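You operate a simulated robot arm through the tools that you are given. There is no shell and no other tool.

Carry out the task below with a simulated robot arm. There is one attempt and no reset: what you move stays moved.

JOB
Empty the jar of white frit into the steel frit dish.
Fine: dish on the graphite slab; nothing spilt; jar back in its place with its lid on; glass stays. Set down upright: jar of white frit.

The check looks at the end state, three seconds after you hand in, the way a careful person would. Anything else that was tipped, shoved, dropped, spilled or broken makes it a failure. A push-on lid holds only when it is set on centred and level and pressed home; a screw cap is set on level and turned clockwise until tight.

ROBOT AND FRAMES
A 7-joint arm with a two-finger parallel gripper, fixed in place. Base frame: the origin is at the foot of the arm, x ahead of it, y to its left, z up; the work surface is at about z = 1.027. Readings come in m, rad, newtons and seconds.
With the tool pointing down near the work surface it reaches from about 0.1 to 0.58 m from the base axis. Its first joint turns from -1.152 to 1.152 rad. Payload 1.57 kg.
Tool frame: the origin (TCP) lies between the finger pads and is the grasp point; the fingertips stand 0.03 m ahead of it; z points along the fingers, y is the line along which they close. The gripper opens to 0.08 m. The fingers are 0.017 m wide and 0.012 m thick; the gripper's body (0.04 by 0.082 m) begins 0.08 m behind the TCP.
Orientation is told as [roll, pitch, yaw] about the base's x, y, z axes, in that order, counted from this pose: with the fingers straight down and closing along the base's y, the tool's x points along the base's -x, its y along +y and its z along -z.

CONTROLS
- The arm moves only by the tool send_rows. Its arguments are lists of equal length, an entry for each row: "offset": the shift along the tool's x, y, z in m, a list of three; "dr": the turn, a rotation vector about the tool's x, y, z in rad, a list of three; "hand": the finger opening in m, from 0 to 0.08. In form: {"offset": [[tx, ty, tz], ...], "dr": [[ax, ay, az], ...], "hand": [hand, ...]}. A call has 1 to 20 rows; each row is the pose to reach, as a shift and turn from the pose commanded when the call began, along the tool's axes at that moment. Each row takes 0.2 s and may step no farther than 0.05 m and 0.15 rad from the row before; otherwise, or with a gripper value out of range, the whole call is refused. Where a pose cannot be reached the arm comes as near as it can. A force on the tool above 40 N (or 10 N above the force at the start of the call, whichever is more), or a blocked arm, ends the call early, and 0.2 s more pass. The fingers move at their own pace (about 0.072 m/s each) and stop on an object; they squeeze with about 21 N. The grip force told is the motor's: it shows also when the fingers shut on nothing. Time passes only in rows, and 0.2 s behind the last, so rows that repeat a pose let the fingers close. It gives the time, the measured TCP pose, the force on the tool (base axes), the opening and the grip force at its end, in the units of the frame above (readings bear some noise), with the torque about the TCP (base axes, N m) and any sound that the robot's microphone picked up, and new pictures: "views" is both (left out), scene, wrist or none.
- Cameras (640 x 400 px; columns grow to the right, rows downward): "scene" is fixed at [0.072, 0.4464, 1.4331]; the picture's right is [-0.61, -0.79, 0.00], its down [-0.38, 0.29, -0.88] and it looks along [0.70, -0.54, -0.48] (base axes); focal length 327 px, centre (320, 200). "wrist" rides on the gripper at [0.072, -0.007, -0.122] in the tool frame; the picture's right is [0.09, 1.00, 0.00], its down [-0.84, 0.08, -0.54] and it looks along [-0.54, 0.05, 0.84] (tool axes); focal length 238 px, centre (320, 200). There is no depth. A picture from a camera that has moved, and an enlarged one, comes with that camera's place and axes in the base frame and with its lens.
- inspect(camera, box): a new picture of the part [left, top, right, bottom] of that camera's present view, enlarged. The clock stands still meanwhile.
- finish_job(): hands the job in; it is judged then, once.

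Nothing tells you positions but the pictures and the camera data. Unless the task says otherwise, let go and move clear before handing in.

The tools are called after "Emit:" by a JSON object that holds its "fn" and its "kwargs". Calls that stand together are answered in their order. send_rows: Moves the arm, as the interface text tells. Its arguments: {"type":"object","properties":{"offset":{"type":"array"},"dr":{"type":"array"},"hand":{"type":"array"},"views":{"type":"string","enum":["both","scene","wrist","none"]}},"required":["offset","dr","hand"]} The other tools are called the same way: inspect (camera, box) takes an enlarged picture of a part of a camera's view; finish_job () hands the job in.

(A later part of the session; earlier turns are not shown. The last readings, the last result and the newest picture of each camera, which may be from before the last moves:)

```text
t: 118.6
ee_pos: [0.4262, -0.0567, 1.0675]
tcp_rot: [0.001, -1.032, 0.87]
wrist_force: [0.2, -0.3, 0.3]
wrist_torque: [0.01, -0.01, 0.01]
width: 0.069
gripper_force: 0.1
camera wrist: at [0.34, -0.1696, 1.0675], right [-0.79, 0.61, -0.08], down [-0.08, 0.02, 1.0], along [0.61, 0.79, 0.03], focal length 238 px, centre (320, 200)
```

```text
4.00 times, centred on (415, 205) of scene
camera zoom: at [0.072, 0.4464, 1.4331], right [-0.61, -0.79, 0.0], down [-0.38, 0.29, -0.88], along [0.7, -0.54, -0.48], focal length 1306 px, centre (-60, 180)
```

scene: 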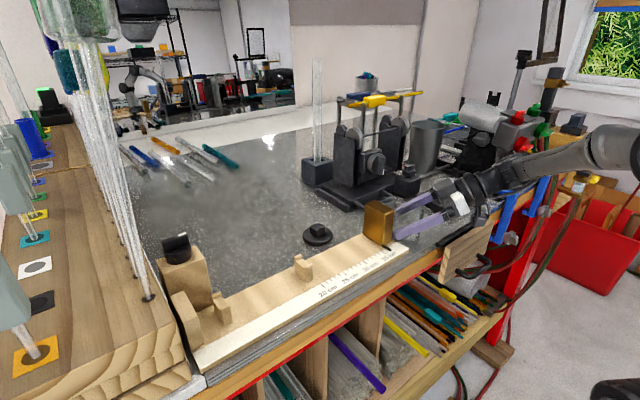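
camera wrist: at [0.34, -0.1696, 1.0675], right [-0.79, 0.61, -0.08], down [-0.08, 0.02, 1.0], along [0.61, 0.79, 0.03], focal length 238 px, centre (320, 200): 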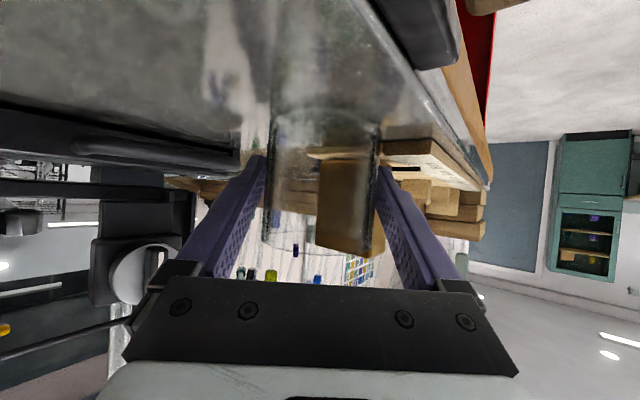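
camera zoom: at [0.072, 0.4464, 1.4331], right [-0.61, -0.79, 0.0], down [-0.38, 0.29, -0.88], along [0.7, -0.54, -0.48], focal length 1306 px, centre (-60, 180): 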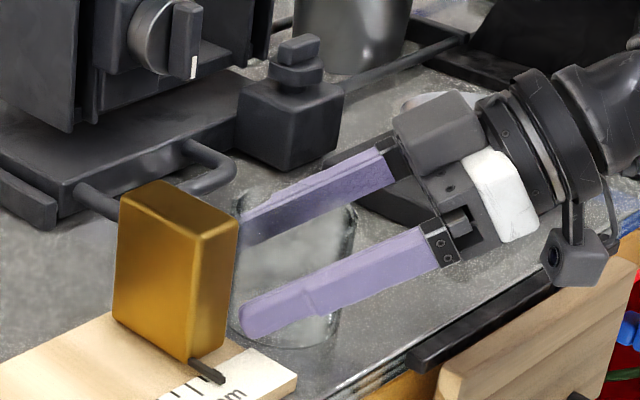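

Emit:
{"fn": "send_rows", "kwargs": {"offset": [[0, 0, -0.005], [0, 0, -0.015], [0, 0, -0.03], [0, 0, -0.05], [0, 0, -0.075], [0, 0, -0.1], [-0.03, 0, -0.12], [-0.06, 0, -0.14], [-0.06, 0, -0.14]], "dr": [[0, 0, 0], [0, 0, 0], [0, 0, 0], [0, 0, 0], [0, 0, 0], [0, 0, 0], [0, 0, 0], [0, 0, 0], [0, 0, 0]], "hand": [0.069, 0.069, 0.069, 0.069, 0.069, 0.069, 0.069, 0.069, 0.069]}}

Emit:
{"fn": "inspect", "kwargs": {"camera": "scene", "box": [365, 155, 465, 255]}}

Emit:
{"fn": "inspect", "kwargs": {"camera": "wrist", "box": [180, 0, 460, 220]}}

```text
t: 120.6
ee_pos: [0.3683, -0.1255, 1.1935]
tcp_rot: [-0.001, -1.032, 0.867]
wrist_force: [0.2, -0.8, -0.5]
wrist_torque: [-0.01, 0.01, 0.03]
width: 0.0688
gripper_force: 0.1
camera wrist: at [0.2823, -0.2381, 1.1926], right [-0.79, 0.61, -0.08], down [-0.08, 0.02, 1.0], along [0.61, 0.79, 0.03], focal length 238 px, centre (320, 200)
```

scene: 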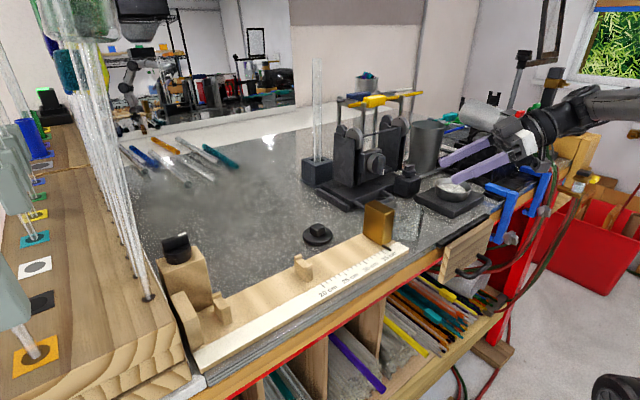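
wrist: 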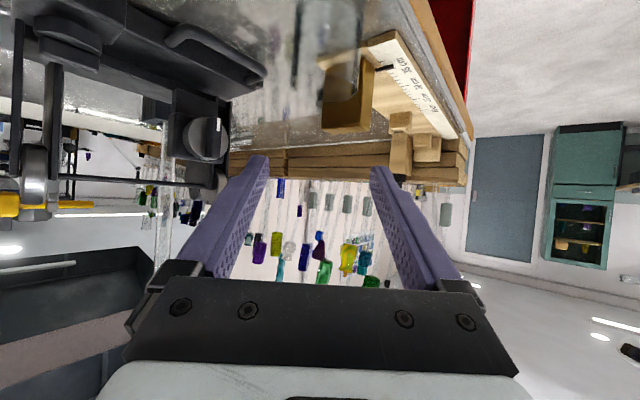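

```text
4.00 times, centred on (415, 205) of scene
camera zoom: at [0.072, 0.4464, 1.4331], right [-0.61, -0.79, 0.0], down [-0.38, 0.29, -0.88], along [0.7, -0.54, -0.48], focal length 1306 px, centre (-60, 180)
```

zoom: 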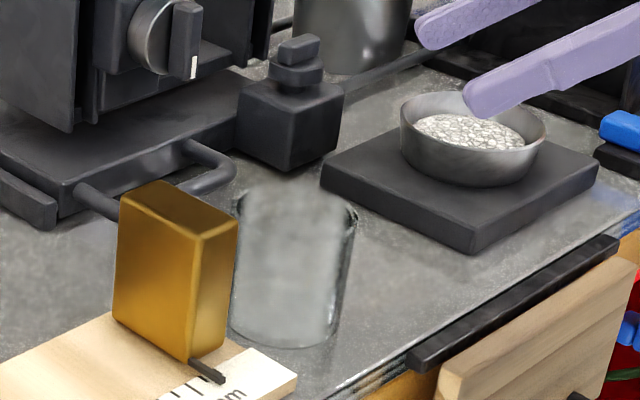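

```text
1.82 times, centred on (320, 110) of wrist
camera zoom: at [0.2823, -0.2381, 1.1926], right [-0.79, 0.61, -0.08], down [-0.08, 0.02, 1.0], along [0.61, 0.79, 0.03], focal length 433 px, centre (320, 364)
```

zoom: 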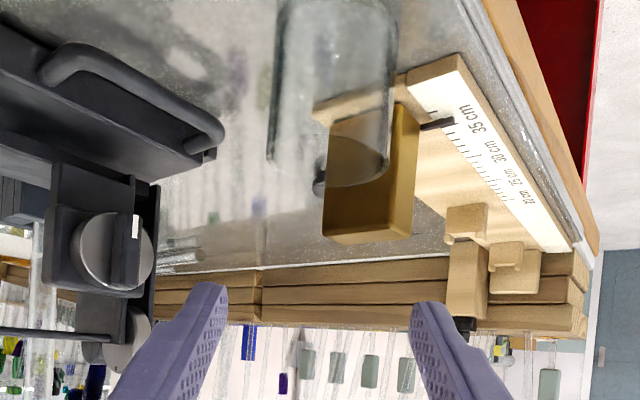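

The jar stands upright and empty on its original spot. Now the lid: I'll return the tool to pointing down and go to it on the bench.

Emit:
{"fn": "send_rows", "kwargs": {"offset": [[0, 0, 0], [0, 0, 0], [0, 0, 0], [0, 0, 0], [0, 0, 0], [0, 0, 0], [0, 0, 0], [0, 0, 0]], "dr": [[0, 0.14, 0], [0, 0.28, 0], [0, 0.42, 0], [0, 0.56, 0], [0, 0.7, 0], [0, 0.84, 0], [0, 0.95, 0], [0, 1.032, 0]], "hand": [0.069, 0.069, 0.06, 0.055, 0.055, 0.055, 0.055, 0.055], "views": "none"}}

Emit:
{"fn": "send_rows", "kwargs": {"offset": [[0, 0, 0], [0, 0, 0], [0, 0, 0], [0, 0, 0], [0, 0, 0], [0, 0, 0], [0, 0, 0]], "dr": [[0, 0, -0.13], [0, 0, -0.26], [0, 0, -0.39], [0, 0, -0.52], [0, 0, -0.65], [0, 0, -0.784], [0, 0, -0.784]], "hand": [0.055, 0.055, 0.055, 0.055, 0.055, 0.055, 0.055], "views": "none"}}

```text
t: 122.4
ee_pos: [0.3689, -0.126, 1.191]
tcp_rot: [0.0, 0.005, 0.867]
wrist_force: [1.0, 0.2, -0.3]
wrist_torque: [-0.01, 0.0, -0.02]
width: 0.055
gripper_force: 0.0
```

```text
t: 124.0
ee_pos: [0.3692, -0.1239, 1.1911]
tcp_rot: [0.003, 0.002, 1.655]
wrist_force: [0.0, 0.5, 0.5]
wrist_torque: [-0.01, -0.02, -0.02]
width: 0.055
gripper_force: 0.0
```

Emit:
{"fn": "send_rows", "kwargs": {"offset": [[-0.005, -0.02, 0], [-0.01, -0.04, 0], [-0.0142, -0.0574, 0], [-0.0142, -0.0574, 0]], "dr": [[0, 0, 0], [0, 0, 0], [0, 0, 0], [0, 0, 0]], "hand": [0.055, 0.055, 0.055, 0.055]}}

Emit:
{"fn": "inspect", "kwargs": {"camera": "wrist", "box": [220, 80, 420, 220]}}

Emit:
{"fn": "inspect", "kwargs": {"camera": "scene", "box": [385, 185, 435, 245]}}

```text
t: 125.0
ee_pos: [0.4245, -0.1041, 1.1912]
tcp_rot: [-0.001, 0.002, 1.652]
wrist_force: [0.1, 0.6, 0.1]
wrist_torque: [-0.03, 0.04, 0.0]
width: 0.0548
gripper_force: 0.1
camera wrist: at [0.4377, -0.1768, 1.3123], right [-0.98, -0.17, 0.0], down [-0.15, 0.83, 0.54], along [-0.09, 0.53, -0.84], focal length 238 px, centre (320, 200)
```

scene: 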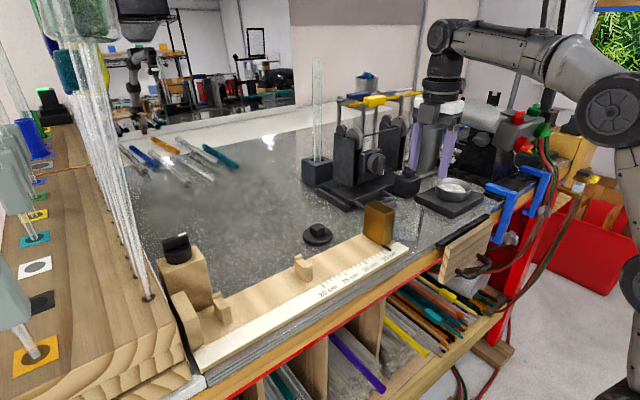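
wrist: 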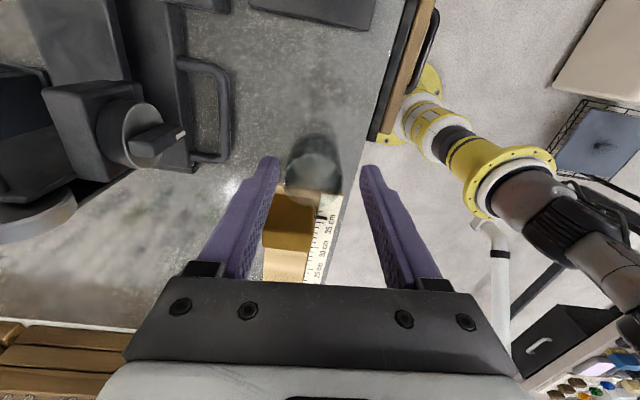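

```text
2.86 times, centred on (320, 150) of wrist
camera zoom: at [0.4377, -0.1768, 1.3123], right [-0.98, -0.17, 0.0], down [-0.15, 0.83, 0.54], along [-0.09, 0.53, -0.84], focal length 681 px, centre (320, 343)
```

zoom: 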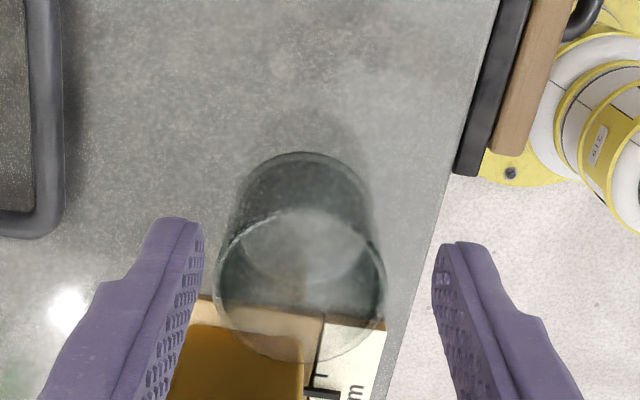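

```text
6.67 times, centred on (410, 215) of scene
camera zoom: at [0.072, 0.4464, 1.4331], right [-0.61, -0.79, 0.0], down [-0.38, 0.29, -0.88], along [0.7, -0.54, -0.48], focal length 2177 px, centre (-280, 100)
```

zoom: 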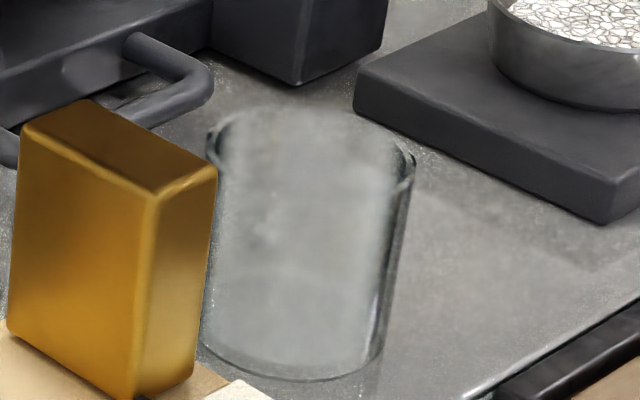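

The jar is within about a millimetre of its original spot by comparison with the first pictures. I'll go over the lid on the bench.

Emit:
{"fn": "send_rows", "kwargs": {"offset": [[-0.03, -0.015, 0], [-0.07, -0.035, 0], [-0.11, -0.055, 0], [-0.15, -0.075, 0], [-0.1918, -0.0963, 0], [-0.1932, -0.1173, 0.03], [-0.1932, -0.1173, 0.06], [-0.1932, -0.1173, 0.06]], "dr": [[0, 0, 0], [0, 0, 0], [0, 0, 0], [0, 0, 0], [0, 0, 0], [0, 0, 0], [0, 0, 0], [0, 0, 0]], "hand": [0.05, 0.05, 0.05, 0.05, 0.05, 0.05, 0.05, 0.05]}}

Emit:
{"fn": "inspect", "kwargs": {"camera": "wrist", "box": [240, 110, 400, 230]}}

```text
t: 126.8
ee_pos: [0.5275, 0.0951, 1.1285]
tcp_rot: [0.001, 0.0, 1.653]
wrist_force: [0.4, -0.6, -0.3]
wrist_torque: [0.0, -0.01, -0.01]
width: 0.0502
gripper_force: 0.0
camera wrist: at [0.5395, 0.0243, 1.2505], right [-0.98, -0.17, 0.0], down [-0.15, 0.83, 0.54], along [-0.09, 0.53, -0.84], focal length 238 px, centre (320, 200)
```

scene: 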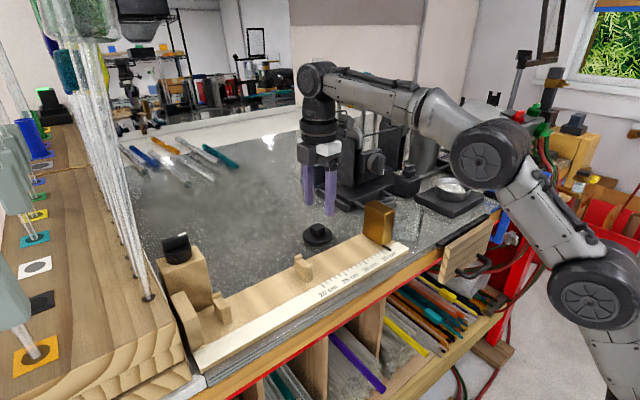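
wrist: 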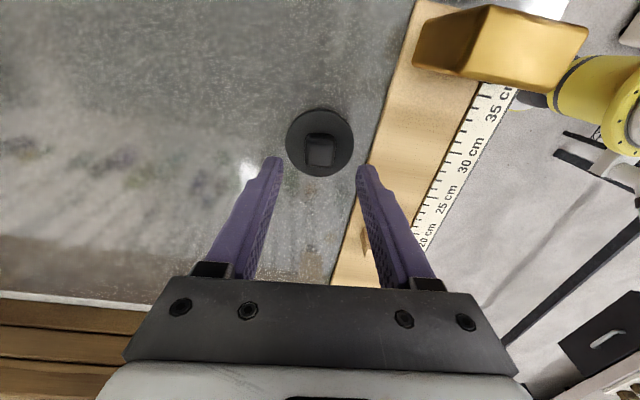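

```text
3.33 times, centred on (320, 170) of wrist
camera zoom: at [0.5395, 0.0243, 1.2505], right [-0.98, -0.17, 0.0], down [-0.15, 0.83, 0.54], along [-0.09, 0.53, -0.84], focal length 794 px, centre (320, 300)
```

zoom: 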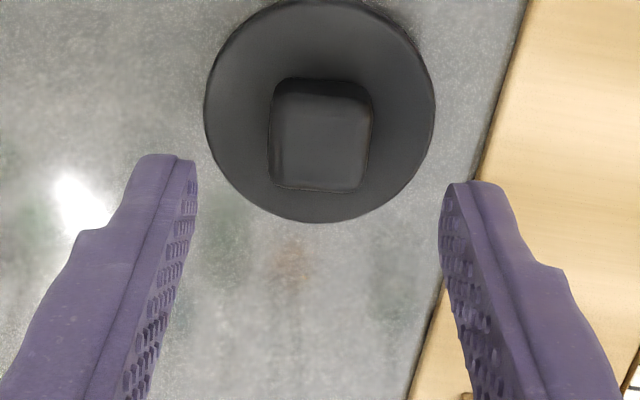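

The knob is centred between the fingers. Descending around it and closing.

Emit:
{"fn": "send_rows", "kwargs": {"offset": [[0, 0, 0.015], [0, 0, 0.03], [0, 0, 0.043], [0, 0, 0.05], [0, 0, 0.054], [0, 0, 0.054], [0, 0, 0.054]], "dr": [[0, 0, 0], [0, 0, 0], [0, 0, 0], [0, 0, 0], [0, 0, 0], [0, 0, 0], [0, 0, 0]], "hand": [0.05, 0.05, 0.05, 0.05, 0.05, 0.05, 0.05], "views": "none"}}

Emit:
{"fn": "inspect", "kwargs": {"camera": "wrist", "box": [240, 110, 400, 230]}}

Emit:
{"fn": "inspect", "kwargs": {"camera": "scene", "box": [290, 190, 370, 250]}}

```text
t: 128.4
ee_pos: [0.5249, 0.0953, 1.076]
tcp_rot: [0.002, 0.001, 1.653]
wrist_force: [0.0, -0.3, -0.2]
wrist_torque: [0.03, -0.05, 0.01]
width: 0.0501
gripper_force: 0.1
```

```text
3.33 times, centred on (320, 170) of wrist
camera zoom: at [0.5386, 0.0245, 1.1974], right [-0.98, -0.17, 0.0], down [-0.15, 0.83, 0.54], along [-0.09, 0.53, -0.84], focal length 794 px, centre (320, 300)
```

zoom: 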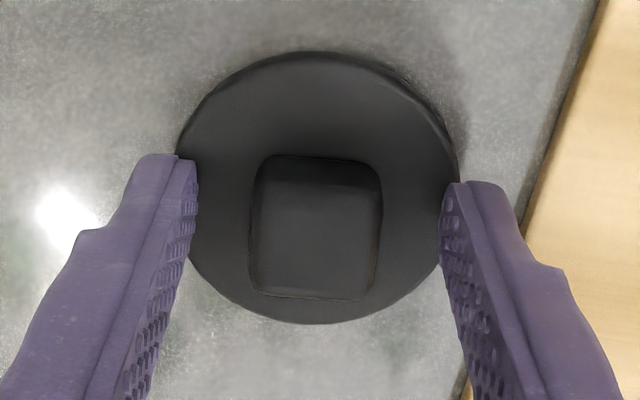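

```text
6.67 times, centred on (330, 220) of scene
camera zoom: at [0.072, 0.4464, 1.4331], right [-0.61, -0.79, 0.0], down [-0.38, 0.29, -0.88], along [0.7, -0.54, -0.48], focal length 2177 px, centre (253, 67)
```

zoom: 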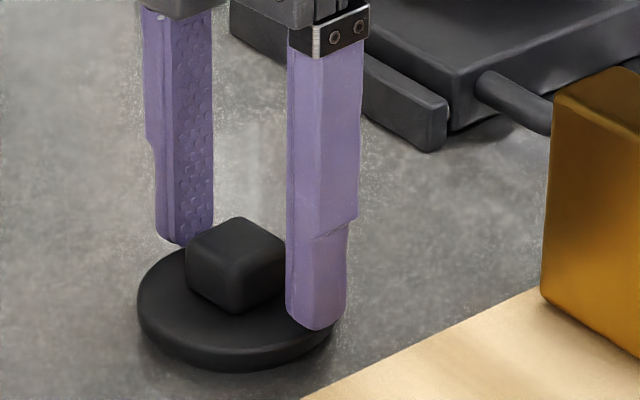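

Matches the earlier grip view. Closing on the knob.

Emit:
{"fn": "send_rows", "kwargs": {"offset": [[0, 0, 0.0015], [0, 0, 0.0015], [0, 0, 0.0015], [0, 0, 0.0015], [0, 0, 0.0015]], "dr": [[0, 0, 0], [0, 0, 0], [0, 0, 0], [0, 0, 0], [0, 0, 0]], "hand": [0.05, 0.035, 0.02, 0.01, 0.01], "views": "none"}}

Emit:
{"fn": "send_rows", "kwargs": {"offset": [[0, 0, -0.01], [0, 0, -0.03], [0, 0, -0.06], [0, 0, -0.09], [0, 0, -0.09]], "dr": [[0, 0, 0], [0, 0, 0], [0, 0, 0], [0, 0, 0], [0, 0, 0]], "hand": [0.01, 0.01, 0.01, 0.01, 0.01]}}

Emit:
{"fn": "inspect", "kwargs": {"camera": "wrist", "box": [240, 110, 400, 230]}}

Emit:
{"fn": "inspect", "kwargs": {"camera": "scene", "box": [290, 130, 390, 230]}}

```text
t: 129.6
ee_pos: [0.5255, 0.0953, 1.0748]
tcp_rot: [-0.001, 0.001, 1.653]
wrist_force: [0.3, -0.4, 1.2]
wrist_torque: [-0.02, -0.03, -0.01]
width: 0.0245
gripper_force: 21.6
```

```text
t: 130.8
ee_pos: [0.5268, 0.0969, 1.1646]
tcp_rot: [0.001, 0.002, 1.652]
wrist_force: [-0.1, -0.5, 0.0]
wrist_torque: [0.02, -0.01, 0.01]
width: 0.0249
gripper_force: 20.8
camera wrist: at [0.5386, 0.0256, 1.2858], right [-0.98, -0.17, 0.0], down [-0.14, 0.83, 0.54], along [-0.09, 0.53, -0.84], focal length 238 px, centre (320, 200)
```

scene: 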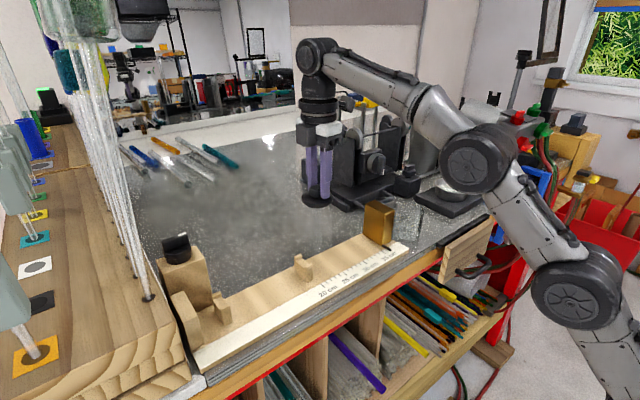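
wrist: 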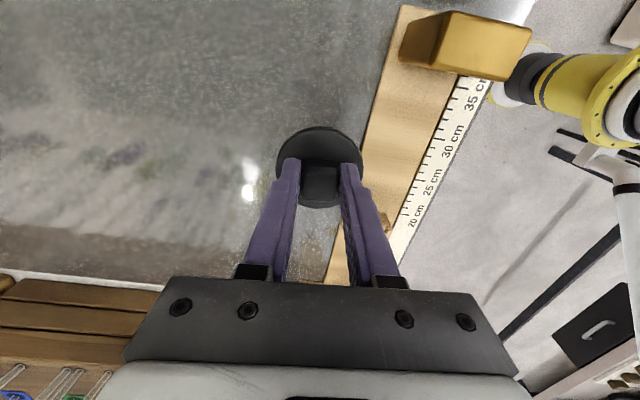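

```text
3.33 times, centred on (320, 170) of wrist
camera zoom: at [0.5386, 0.0256, 1.2858], right [-0.98, -0.17, 0.0], down [-0.14, 0.83, 0.54], along [-0.09, 0.53, -0.84], focal length 794 px, centre (320, 300)
```

zoom: 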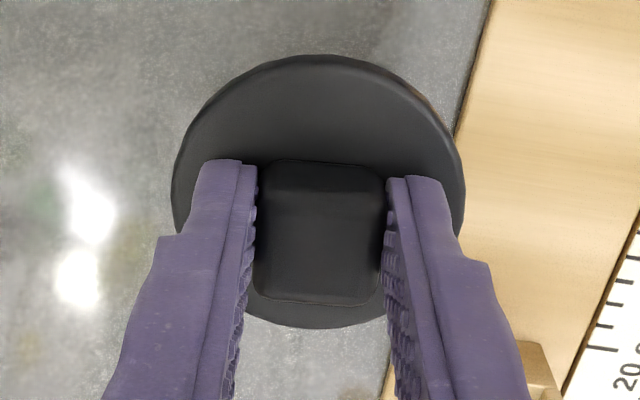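

```text
4.00 times, centred on (340, 180) of scene
camera zoom: at [0.072, 0.4464, 1.4331], right [-0.61, -0.79, 0.0], down [-0.38, 0.29, -0.88], along [0.7, -0.54, -0.48], focal length 1306 px, centre (240, 280)
```

zoom: 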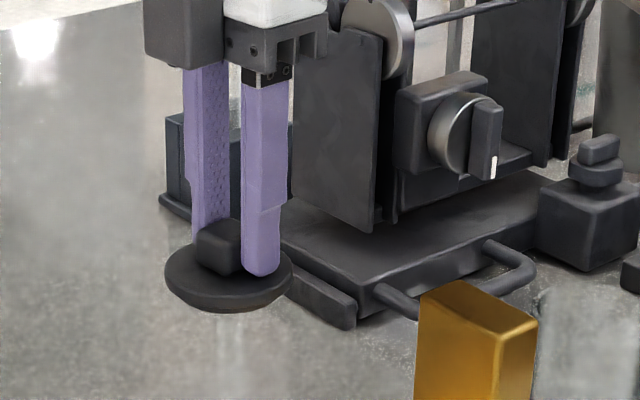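

The lid is held level. It sits about 2 mm further toward +y relative to the TCP than in the original grip, so I'll target TCP (0.425, -0.061). Carrying it over the jar with height to spare.

Emit:
{"fn": "send_rows", "kwargs": {"offset": [[0.01, 0.012, -0.008], [0.03, 0.028, -0.018], [0.055, 0.045, -0.028], [0.08, 0.063, -0.03], [0.105, 0.081, -0.03], [0.128, 0.098, -0.03], [0.142, 0.1085, -0.028], [0.1485, 0.1134, -0.02], [0.1485, 0.1134, -0.02]], "dr": [[0, 0, 0], [0, 0, 0], [0, 0, 0], [0, 0, 0], [0, 0, 0], [0, 0, 0], [0, 0, 0], [0, 0, 0], [0, 0, 0]], "hand": [0.01, 0.01, 0.01, 0.01, 0.01, 0.01, 0.01, 0.01, 0.01]}}

Emit:
{"fn": "inspect", "kwargs": {"camera": "wrist", "box": [240, 90, 400, 210]}}

Emit:
{"fn": "inspect", "kwargs": {"camera": "scene", "box": [375, 155, 445, 245]}}

```text
t: 132.8
ee_pos: [0.4241, -0.0602, 1.1846]
tcp_rot: [0.0, 0.003, 1.653]
wrist_force: [0.0, 0.2, -0.6]
wrist_torque: [-0.01, 0.01, -0.01]
width: 0.0246
gripper_force: 21.0
camera wrist: at [0.4374, -0.1326, 1.3064], right [-0.98, -0.17, 0.0], down [-0.15, 0.83, 0.54], along [-0.09, 0.53, -0.84], focal length 238 px, centre (320, 200)
```

scene: 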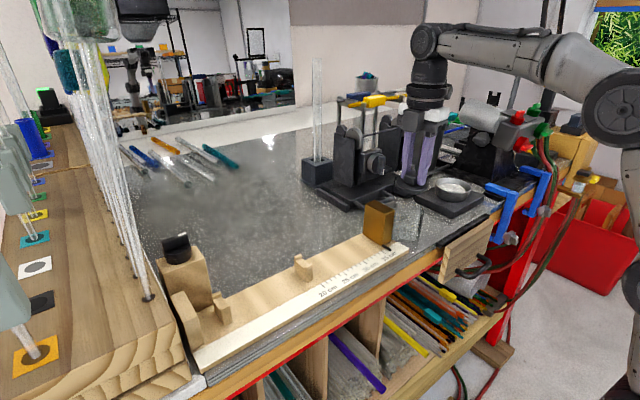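
wrist: 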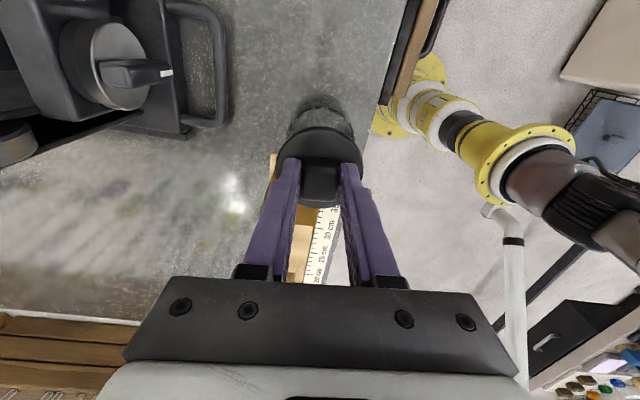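

```text
3.33 times, centred on (320, 150) of wrist
camera zoom: at [0.4374, -0.1326, 1.3064], right [-0.98, -0.17, 0.0], down [-0.15, 0.83, 0.54], along [-0.09, 0.53, -0.84], focal length 794 px, centre (320, 367)
```

zoom: 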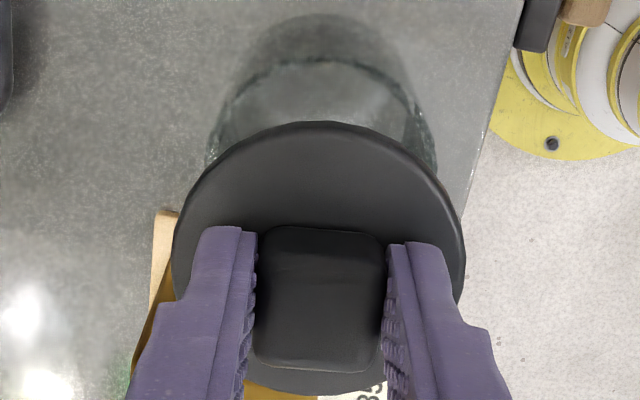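

```text
4.44 times, centred on (410, 200) of scene
camera zoom: at [0.072, 0.4464, 1.4331], right [-0.61, -0.79, 0.0], down [-0.38, 0.29, -0.88], along [0.7, -0.54, -0.48], focal length 1451 px, centre (-80, 200)
```

zoom: 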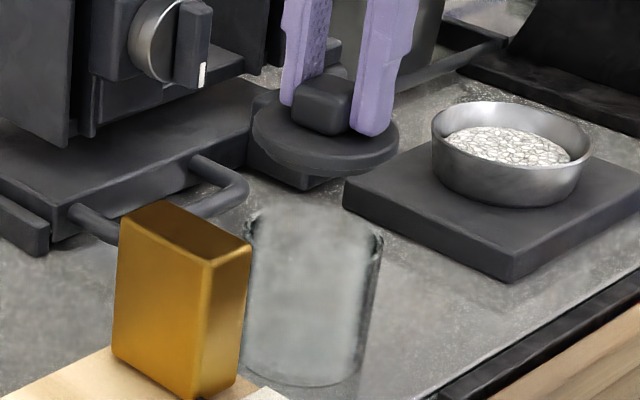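

Both views say the lid should shift about 1 mm toward -x and 1.4 mm toward -y. I'll apply that and lower to a few millimetres above the rim.

Emit:
{"fn": "send_rows", "kwargs": {"offset": [[0.0013, 0.0011, 0.0], [0.0013, 0.0011, 0.01], [0.0013, 0.0011, 0.02], [0.0013, 0.0011, 0.03], [0.0013, 0.0011, 0.035], [0.0013, 0.0011, 0.035]], "dr": [[0, 0, 0], [0, 0, 0], [0, 0, 0], [0, 0, 0], [0, 0, 0], [0, 0, 0]], "hand": [0.01, 0.01, 0.01, 0.01, 0.01, 0.01]}}

Emit:
{"fn": "inspect", "kwargs": {"camera": "wrist", "box": [240, 90, 400, 210]}}

Emit:
{"fn": "inspect", "kwargs": {"camera": "scene", "box": [385, 180, 435, 240]}}

```text
t: 134.2
ee_pos: [0.4238, -0.0628, 1.1496]
tcp_rot: [0.001, 0.001, 1.653]
wrist_force: [0.2, -0.3, 0.4]
wrist_torque: [0.0, -0.01, 0.0]
width: 0.0247
gripper_force: 20.9
camera wrist: at [0.4365, -0.1338, 1.2709], right [-0.98, -0.17, 0.0], down [-0.15, 0.83, 0.54], along [-0.09, 0.53, -0.84], focal length 238 px, centre (320, 200)
```

scene: 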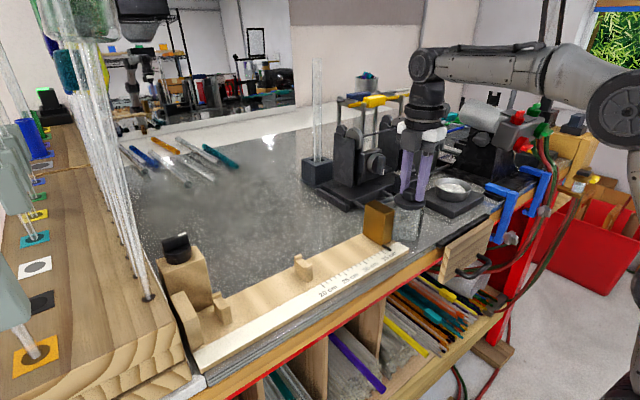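
wrist: 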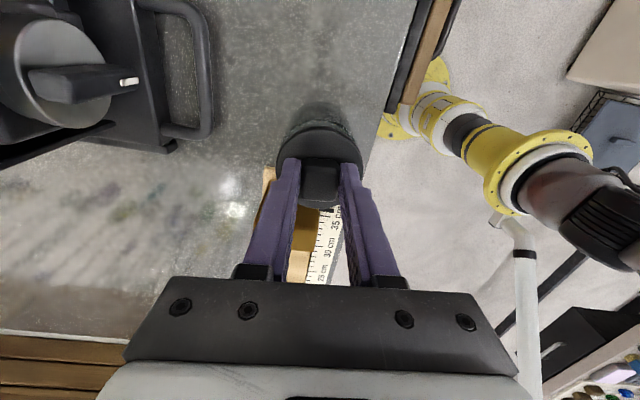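

```text
3.33 times, centred on (320, 150) of wrist
camera zoom: at [0.4365, -0.1338, 1.2709], right [-0.98, -0.17, 0.0], down [-0.15, 0.83, 0.54], along [-0.09, 0.53, -0.84], focal length 794 px, centre (320, 367)
```

zoom: 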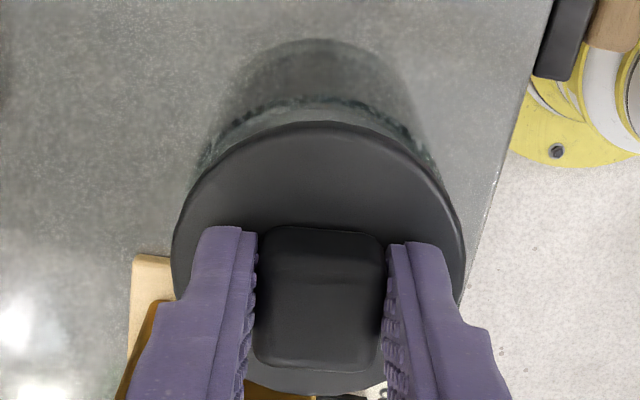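

```text
6.67 times, centred on (410, 210) of scene
camera zoom: at [0.072, 0.4464, 1.4331], right [-0.61, -0.79, 0.0], down [-0.38, 0.29, -0.88], along [0.7, -0.54, -0.48], focal length 2177 px, centre (-280, 133)
```

zoom: 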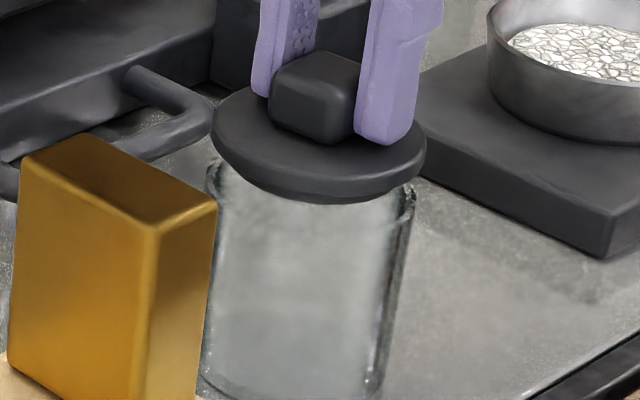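

The lid's plug is centred over the mouth, within about half a millimetre in both views. Lowering slowly onto the jar and watching the force.

Emit:
{"fn": "send_rows", "kwargs": {"offset": [[0, 0, 0.002], [0, 0, 0.004], [0, 0, 0.006], [0, 0, 0.008], [0, 0, 0.008]], "dr": [[0, 0, 0], [0, 0, 0], [0, 0, 0], [0, 0, 0], [0, 0, 0]], "hand": [0.01, 0.01, 0.01, 0.01, 0.01], "views": "none"}}

Emit:
{"fn": "inspect", "kwargs": {"camera": "scene", "box": [385, 180, 435, 240]}}

```text
t: 135.4
ee_pos: [0.4259, -0.063, 1.1421]
tcp_rot: [0.002, 0.002, 1.653]
wrist_force: [0.3, -0.6, 0.2]
wrist_torque: [0.01, 0.02, 0.01]
width: 0.0248
gripper_force: 21.4
```

```text
6.67 times, centred on (410, 210) of scene
camera zoom: at [0.072, 0.4464, 1.4331], right [-0.61, -0.79, 0.0], down [-0.38, 0.29, -0.88], along [0.7, -0.54, -0.48], focal length 2177 px, centre (-280, 133)
```

zoom: 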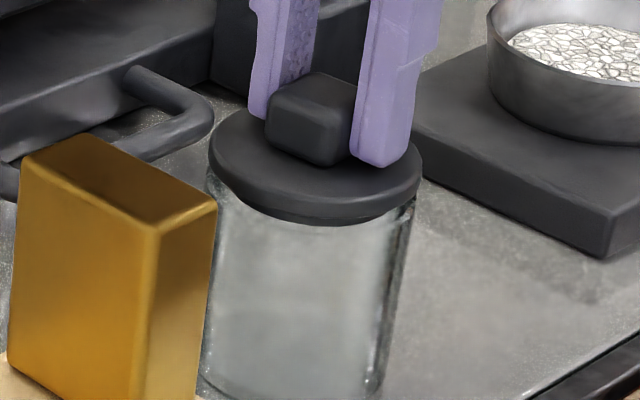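

Emit:
{"fn": "send_rows", "kwargs": {"offset": [[0, 0, 0.001], [0, 0, 0.002], [0, 0, 0.003], [0, 0, 0.004], [0, 0, 0.004]], "dr": [[0, 0, 0], [0, 0, 0], [0, 0, 0], [0, 0, 0], [0, 0, 0]], "hand": [0.01, 0.01, 0.01, 0.01, 0.01], "views": "none"}}

Emit:
{"fn": "inspect", "kwargs": {"camera": "scene", "box": [385, 180, 435, 240]}}

Emit:
{"fn": "inspect", "kwargs": {"camera": "wrist", "box": [240, 90, 400, 210]}}

```text
t: 136.6
ee_pos: [0.4227, -0.0631, 1.1378]
tcp_rot: [0.001, 0.002, 1.654]
wrist_force: [0.4, -0.9, 0.9]
wrist_torque: [0.01, -0.02, -0.02]
width: 0.0248
gripper_force: 21.5
```

```text
6.67 times, centred on (410, 210) of scene
camera zoom: at [0.072, 0.4464, 1.4331], right [-0.61, -0.79, 0.0], down [-0.38, 0.29, -0.88], along [0.7, -0.54, -0.48], focal length 2177 px, centre (-280, 133)
```

zoom: 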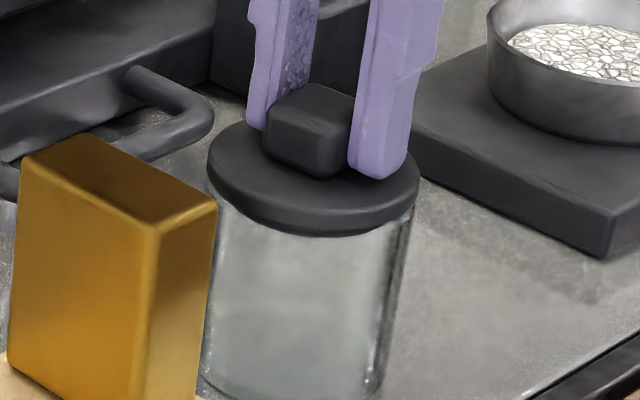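

```text
3.33 times, centred on (320, 150) of wrist
camera zoom: at [0.4368, -0.1341, 1.259], right [-0.98, -0.17, 0.0], down [-0.15, 0.83, 0.54], along [-0.09, 0.53, -0.84], focal length 794 px, centre (320, 367)
```

zoom: 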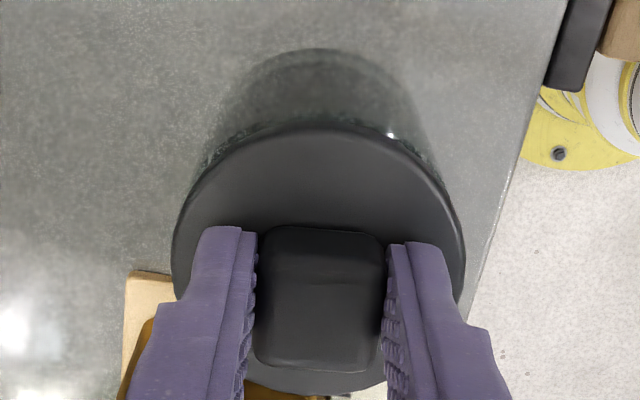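

Almost seated. Pressing it home now in 1 mm steps while watching the force and listening for the snap.

Emit:
{"fn": "send_rows", "kwargs": {"offset": [[0, 0, 0.001], [0, 0, 0.002], [0, 0, 0.003], [0, 0, 0.003]], "dr": [[0, 0, 0], [0, 0, 0], [0, 0, 0], [0, 0, 0]], "hand": [0.01, 0.01, 0.01, 0.01], "views": "none"}}

Emit:
{"fn": "inspect", "kwargs": {"camera": "scene", "box": [385, 180, 435, 240]}}

```text
t: 137.6
ee_pos: [0.4231, -0.0636, 1.1344]
tcp_rot: [0.001, 0.001, 1.654]
wrist_force: [-0.7, 0.4, -0.6]
wrist_torque: [-0.01, 0.0, 0.01]
width: 0.0247
gripper_force: 20.8
```

```text
6.67 times, centred on (410, 210) of scene
camera zoom: at [0.072, 0.4464, 1.4331], right [-0.61, -0.79, 0.0], down [-0.38, 0.29, -0.88], along [0.7, -0.54, -0.48], focal length 2177 px, centre (-280, 133)
```

zoom: 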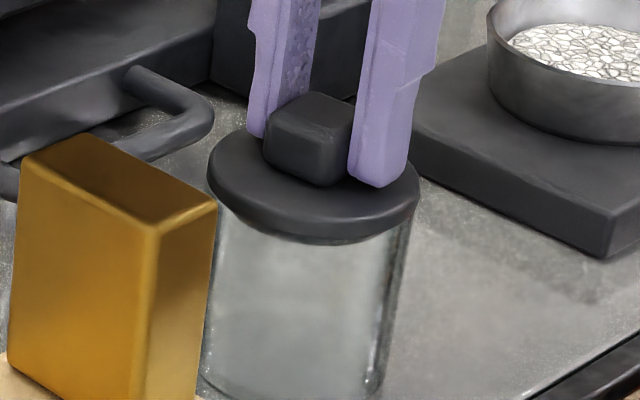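

Emit:
{"fn": "send_rows", "kwargs": {"offset": [[0, 0, 0.001], [0, 0, 0.002], [0, 0, 0.002]], "dr": [[0, 0, 0], [0, 0, 0], [0, 0, 0]], "hand": [0.01, 0.01, 0.01], "views": "none"}}

Emit:
{"fn": "inspect", "kwargs": {"camera": "scene", "box": [385, 180, 435, 240]}}

```text
t: 138.4
ee_pos: [0.424, -0.0621, 1.1345]
tcp_rot: [-0.002, 0.002, 1.653]
wrist_force: [-2.3, -0.9, 11.9]
wrist_torque: [0.02, 0.13, -0.01]
width: 0.0248
gripper_force: 21.2
```

```text
6.67 times, centred on (410, 210) of scene
camera zoom: at [0.0718, 0.4464, 1.4332], right [-0.61, -0.79, 0.0], down [-0.38, 0.29, -0.88], along [0.7, -0.54, -0.48], focal length 2177 px, centre (-280, 133)
```

zoom: 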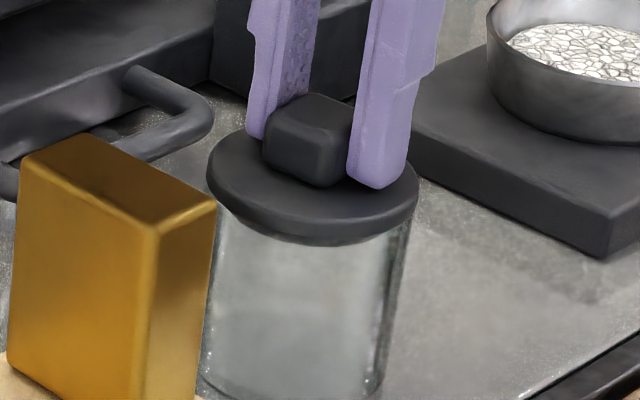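

Contact at 12 N. Pressing harder to push it home.

Emit:
{"fn": "send_rows", "kwargs": {"offset": [[0, 0, 0.001], [0, 0, 0.002], [0, 0, 0.0025], [0, 0, 0.0025]], "dr": [[0, 0, 0], [0, 0, 0], [0, 0, 0], [0, 0, 0]], "hand": [0.01, 0.01, 0.01, 0.01], "views": "none"}}

Emit:
{"fn": "inspect", "kwargs": {"camera": "scene", "box": [385, 180, 435, 240]}}

```text
t: 139.4
ee_pos: [0.4244, -0.0634, 1.1325]
tcp_rot: [-0.005, 0.003, 1.653]
wrist_force: [-1.3, -1.1, 28.5]
wrist_torque: [-0.04, 0.15, 0.02]
width: 0.0247
gripper_force: 21.0
```

```text
6.67 times, centred on (410, 210) of scene
camera zoom: at [0.0716, 0.4464, 1.4332], right [-0.61, -0.79, 0.0], down [-0.38, 0.29, -0.88], along [0.7, -0.54, -0.48], focal length 2177 px, centre (-280, 133)
```

zoom: 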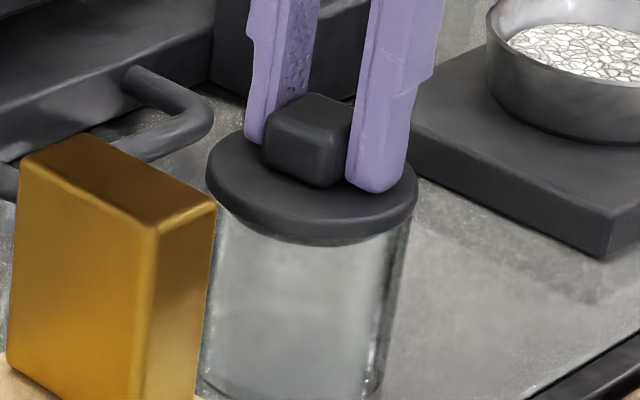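

At 28 N there is no sound yet. I'll push a bit more, up to just under the limit.

Emit:
{"fn": "send_rows", "kwargs": {"offset": [[0, 0, 0.0005], [0, 0, 0.001], [0, 0, 0.0014], [0, 0, 0.0014]], "dr": [[0, 0, 0], [0, 0, 0], [0, 0, 0], [0, 0, 0]], "hand": [0.01, 0.01, 0.01, 0.01], "views": "none"}}

Emit:
{"fn": "inspect", "kwargs": {"camera": "scene", "box": [385, 180, 435, 240]}}

Emit:
{"fn": "inspect", "kwargs": {"camera": "wrist", "box": [240, 90, 400, 210]}}

```text
t: 140.4
ee_pos: [0.4241, -0.0632, 1.1326]
tcp_rot: [-0.008, 0.005, 1.655]
wrist_force: [-3.4, -1.7, 32.3]
wrist_torque: [-0.02, 0.36, -0.01]
width: 0.0247
gripper_force: 21.1
```

```text
6.67 times, centred on (410, 210) of scene
camera zoom: at [0.0715, 0.4464, 1.4332], right [-0.61, -0.79, 0.0], down [-0.38, 0.29, -0.88], along [0.7, -0.54, -0.48], focal length 2177 px, centre (-280, 133)
```

zoom: 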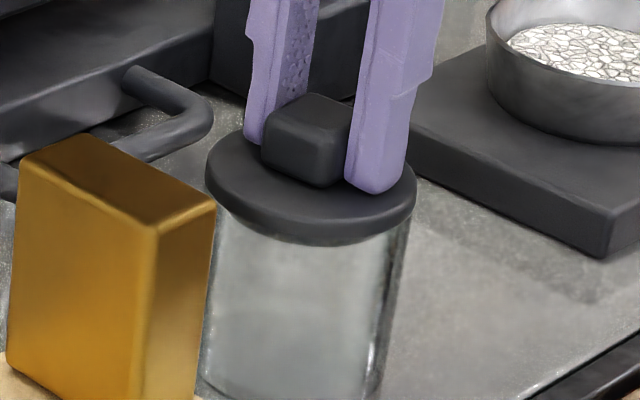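

```text
3.33 times, centred on (320, 150) of wrist
camera zoom: at [0.4355, -0.134, 1.254], right [-0.98, -0.17, -0.01], down [-0.15, 0.83, 0.54], along [-0.09, 0.53, -0.84], focal length 794 px, centre (320, 367)
```

zoom: 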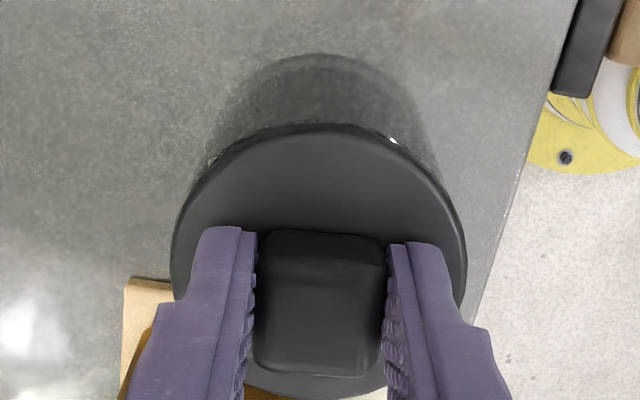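

Force rises steeply against a hard stop at about 32 N, but I heard no click. I'll release the knob and inspect how the lid sits before deciding.

Emit:
{"fn": "send_rows", "kwargs": {"offset": [[0, 0, -0.004], [0, 0, -0.004], [0, 0, -0.004], [0, 0, -0.004]], "dr": [[0, 0, 0], [0, 0, 0], [0, 0, 0], [0, 0, 0]], "hand": [0.01, 0.01, 0.03, 0.045], "views": "none"}}

Emit:
{"fn": "inspect", "kwargs": {"camera": "scene", "box": [385, 180, 435, 240]}}

Emit:
{"fn": "inspect", "kwargs": {"camera": "wrist", "box": [240, 90, 400, 210]}}

```text
t: 141.4
ee_pos: [0.423, -0.0615, 1.1318]
tcp_rot: [0.002, 0.0, 1.651]
wrist_force: [-4.8, -0.2, 13.8]
wrist_torque: [-0.01, 0.03, -0.02]
width: 0.0388
gripper_force: 0.0
```

```text
6.67 times, centred on (410, 210) of scene
camera zoom: at [0.0717, 0.4464, 1.4332], right [-0.61, -0.79, 0.0], down [-0.38, 0.29, -0.88], along [0.7, -0.54, -0.48], focal length 2177 px, centre (-280, 133)
```

zoom: 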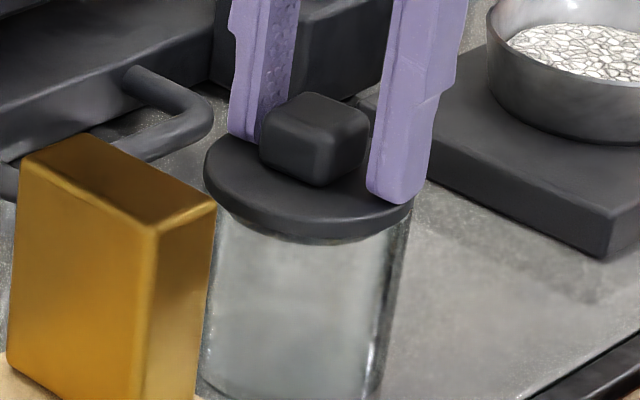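

```text
3.33 times, centred on (320, 150) of wrist
camera zoom: at [0.4361, -0.1336, 1.2539], right [-0.98, -0.17, 0.0], down [-0.14, 0.83, 0.54], along [-0.1, 0.53, -0.84], focal length 794 px, centre (320, 367)
```

zoom: 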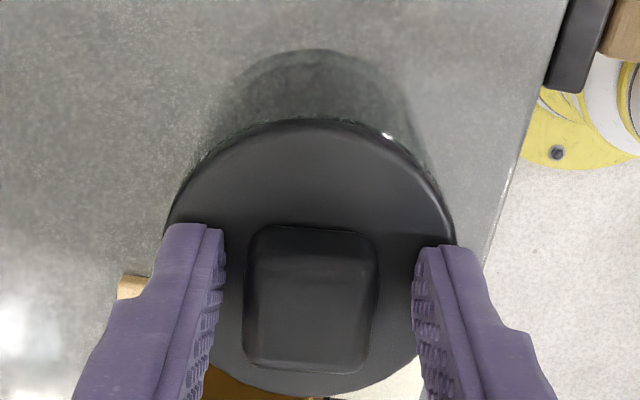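

The lid's outline now coincides with its original position in the picture. I'll open, rise, and look at its level and centring.

Emit:
{"fn": "send_rows", "kwargs": {"offset": [[0, 0, -0.003], [0, 0, -0.006], [0, 0, -0.02], [0, 0, -0.045], [0.02, 0, -0.06], [0.04, 0, -0.06], [0.04, 0, -0.06]], "dr": [[0, 0, 0], [0, 0, 0], [0, 0, 0], [0, 0, 0], [0, 0, 0], [0, 0, 0], [0, 0, 0]], "hand": [0.05, 0.05, 0.05, 0.05, 0.05, 0.08, 0.08]}}

Emit:
{"fn": "inspect", "kwargs": {"camera": "scene", "box": [385, 185, 435, 245]}}

Emit:
{"fn": "inspect", "kwargs": {"camera": "wrist", "box": [240, 90, 400, 210]}}

```text
t: 143.0
ee_pos: [0.4281, -0.1024, 1.1957]
tcp_rot: [0.0, 0.003, 1.653]
wrist_force: [0.1, 0.0, 0.0]
wrist_torque: [0.01, 0.01, -0.01]
width: 0.0802
gripper_force: 0.0
heard: snap
camera wrist: at [0.4396, -0.1736, 1.3152], right [-0.98, -0.17, 0.0], down [-0.15, 0.83, 0.54], along [-0.09, 0.53, -0.84], focal length 238 px, centre (320, 200)
```

scene: 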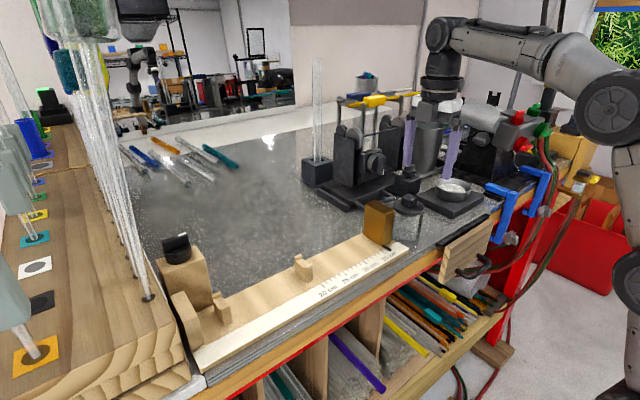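
wrist: 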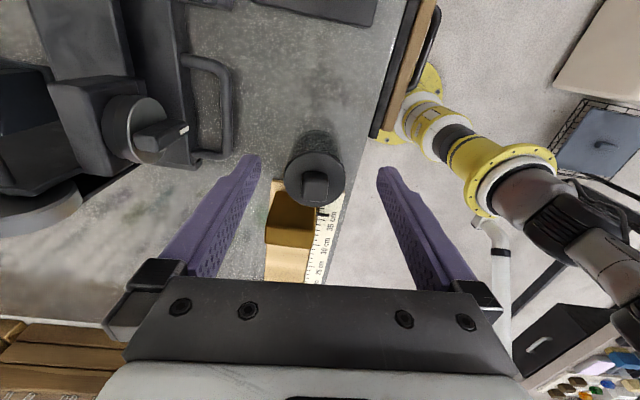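

```text
6.67 times, centred on (410, 215) of scene
camera zoom: at [0.072, 0.4464, 1.4331], right [-0.61, -0.79, 0.0], down [-0.38, 0.29, -0.88], along [0.7, -0.54, -0.48], focal length 2177 px, centre (-280, 100)
```

zoom: 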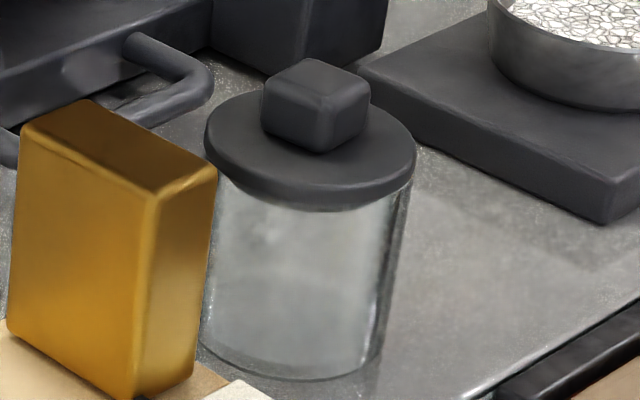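

```text
3.33 times, centred on (320, 150) of wrist
camera zoom: at [0.4396, -0.1736, 1.3152], right [-0.98, -0.17, 0.0], down [-0.15, 0.83, 0.54], along [-0.09, 0.53, -0.84], focal length 794 px, centre (320, 367)
```

zoom: 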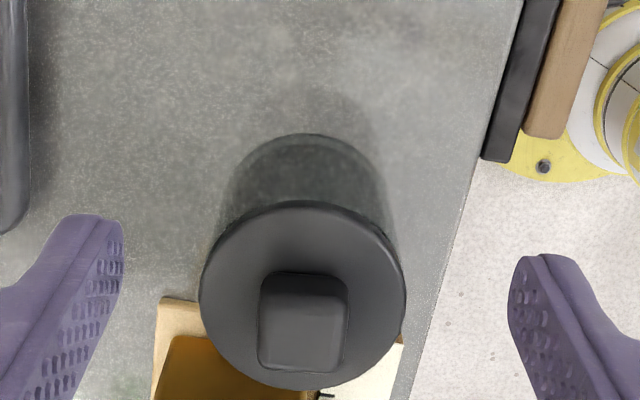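

A snap was heard as I let go. I'll zoom in on the lid to see whether it sits fully home and level.

Emit:
{"fn": "inspect", "kwargs": {"camera": "scene", "box": [394, 192, 424, 222]}}

Emit:
{"fn": "inspect", "kwargs": {"camera": "wrist", "box": [280, 120, 350, 210]}}

```text
13.33 times, centred on (409, 207) of scene
camera zoom: at [0.072, 0.4464, 1.4331], right [-0.61, -0.79, 0.0], down [-0.38, 0.29, -0.88], along [0.7, -0.54, -0.48], focal length 4354 px, centre (-867, 107)
```

zoom: 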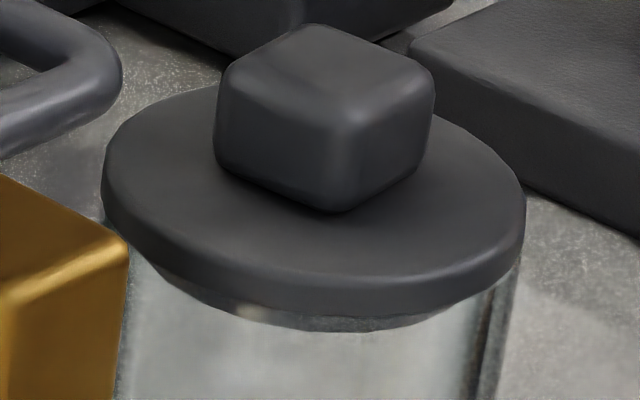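

```text
4.44 times, centred on (315, 165) of wrist
camera zoom: at [0.4396, -0.1736, 1.3152], right [-0.98, -0.17, 0.0], down [-0.15, 0.83, 0.54], along [-0.09, 0.53, -0.84], focal length 1059 px, centre (342, 356)
```

zoom: 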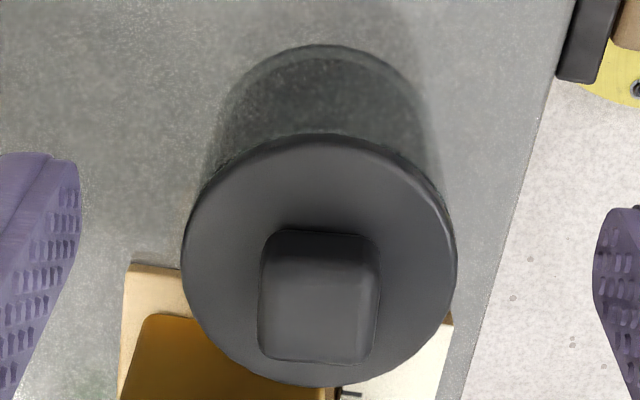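

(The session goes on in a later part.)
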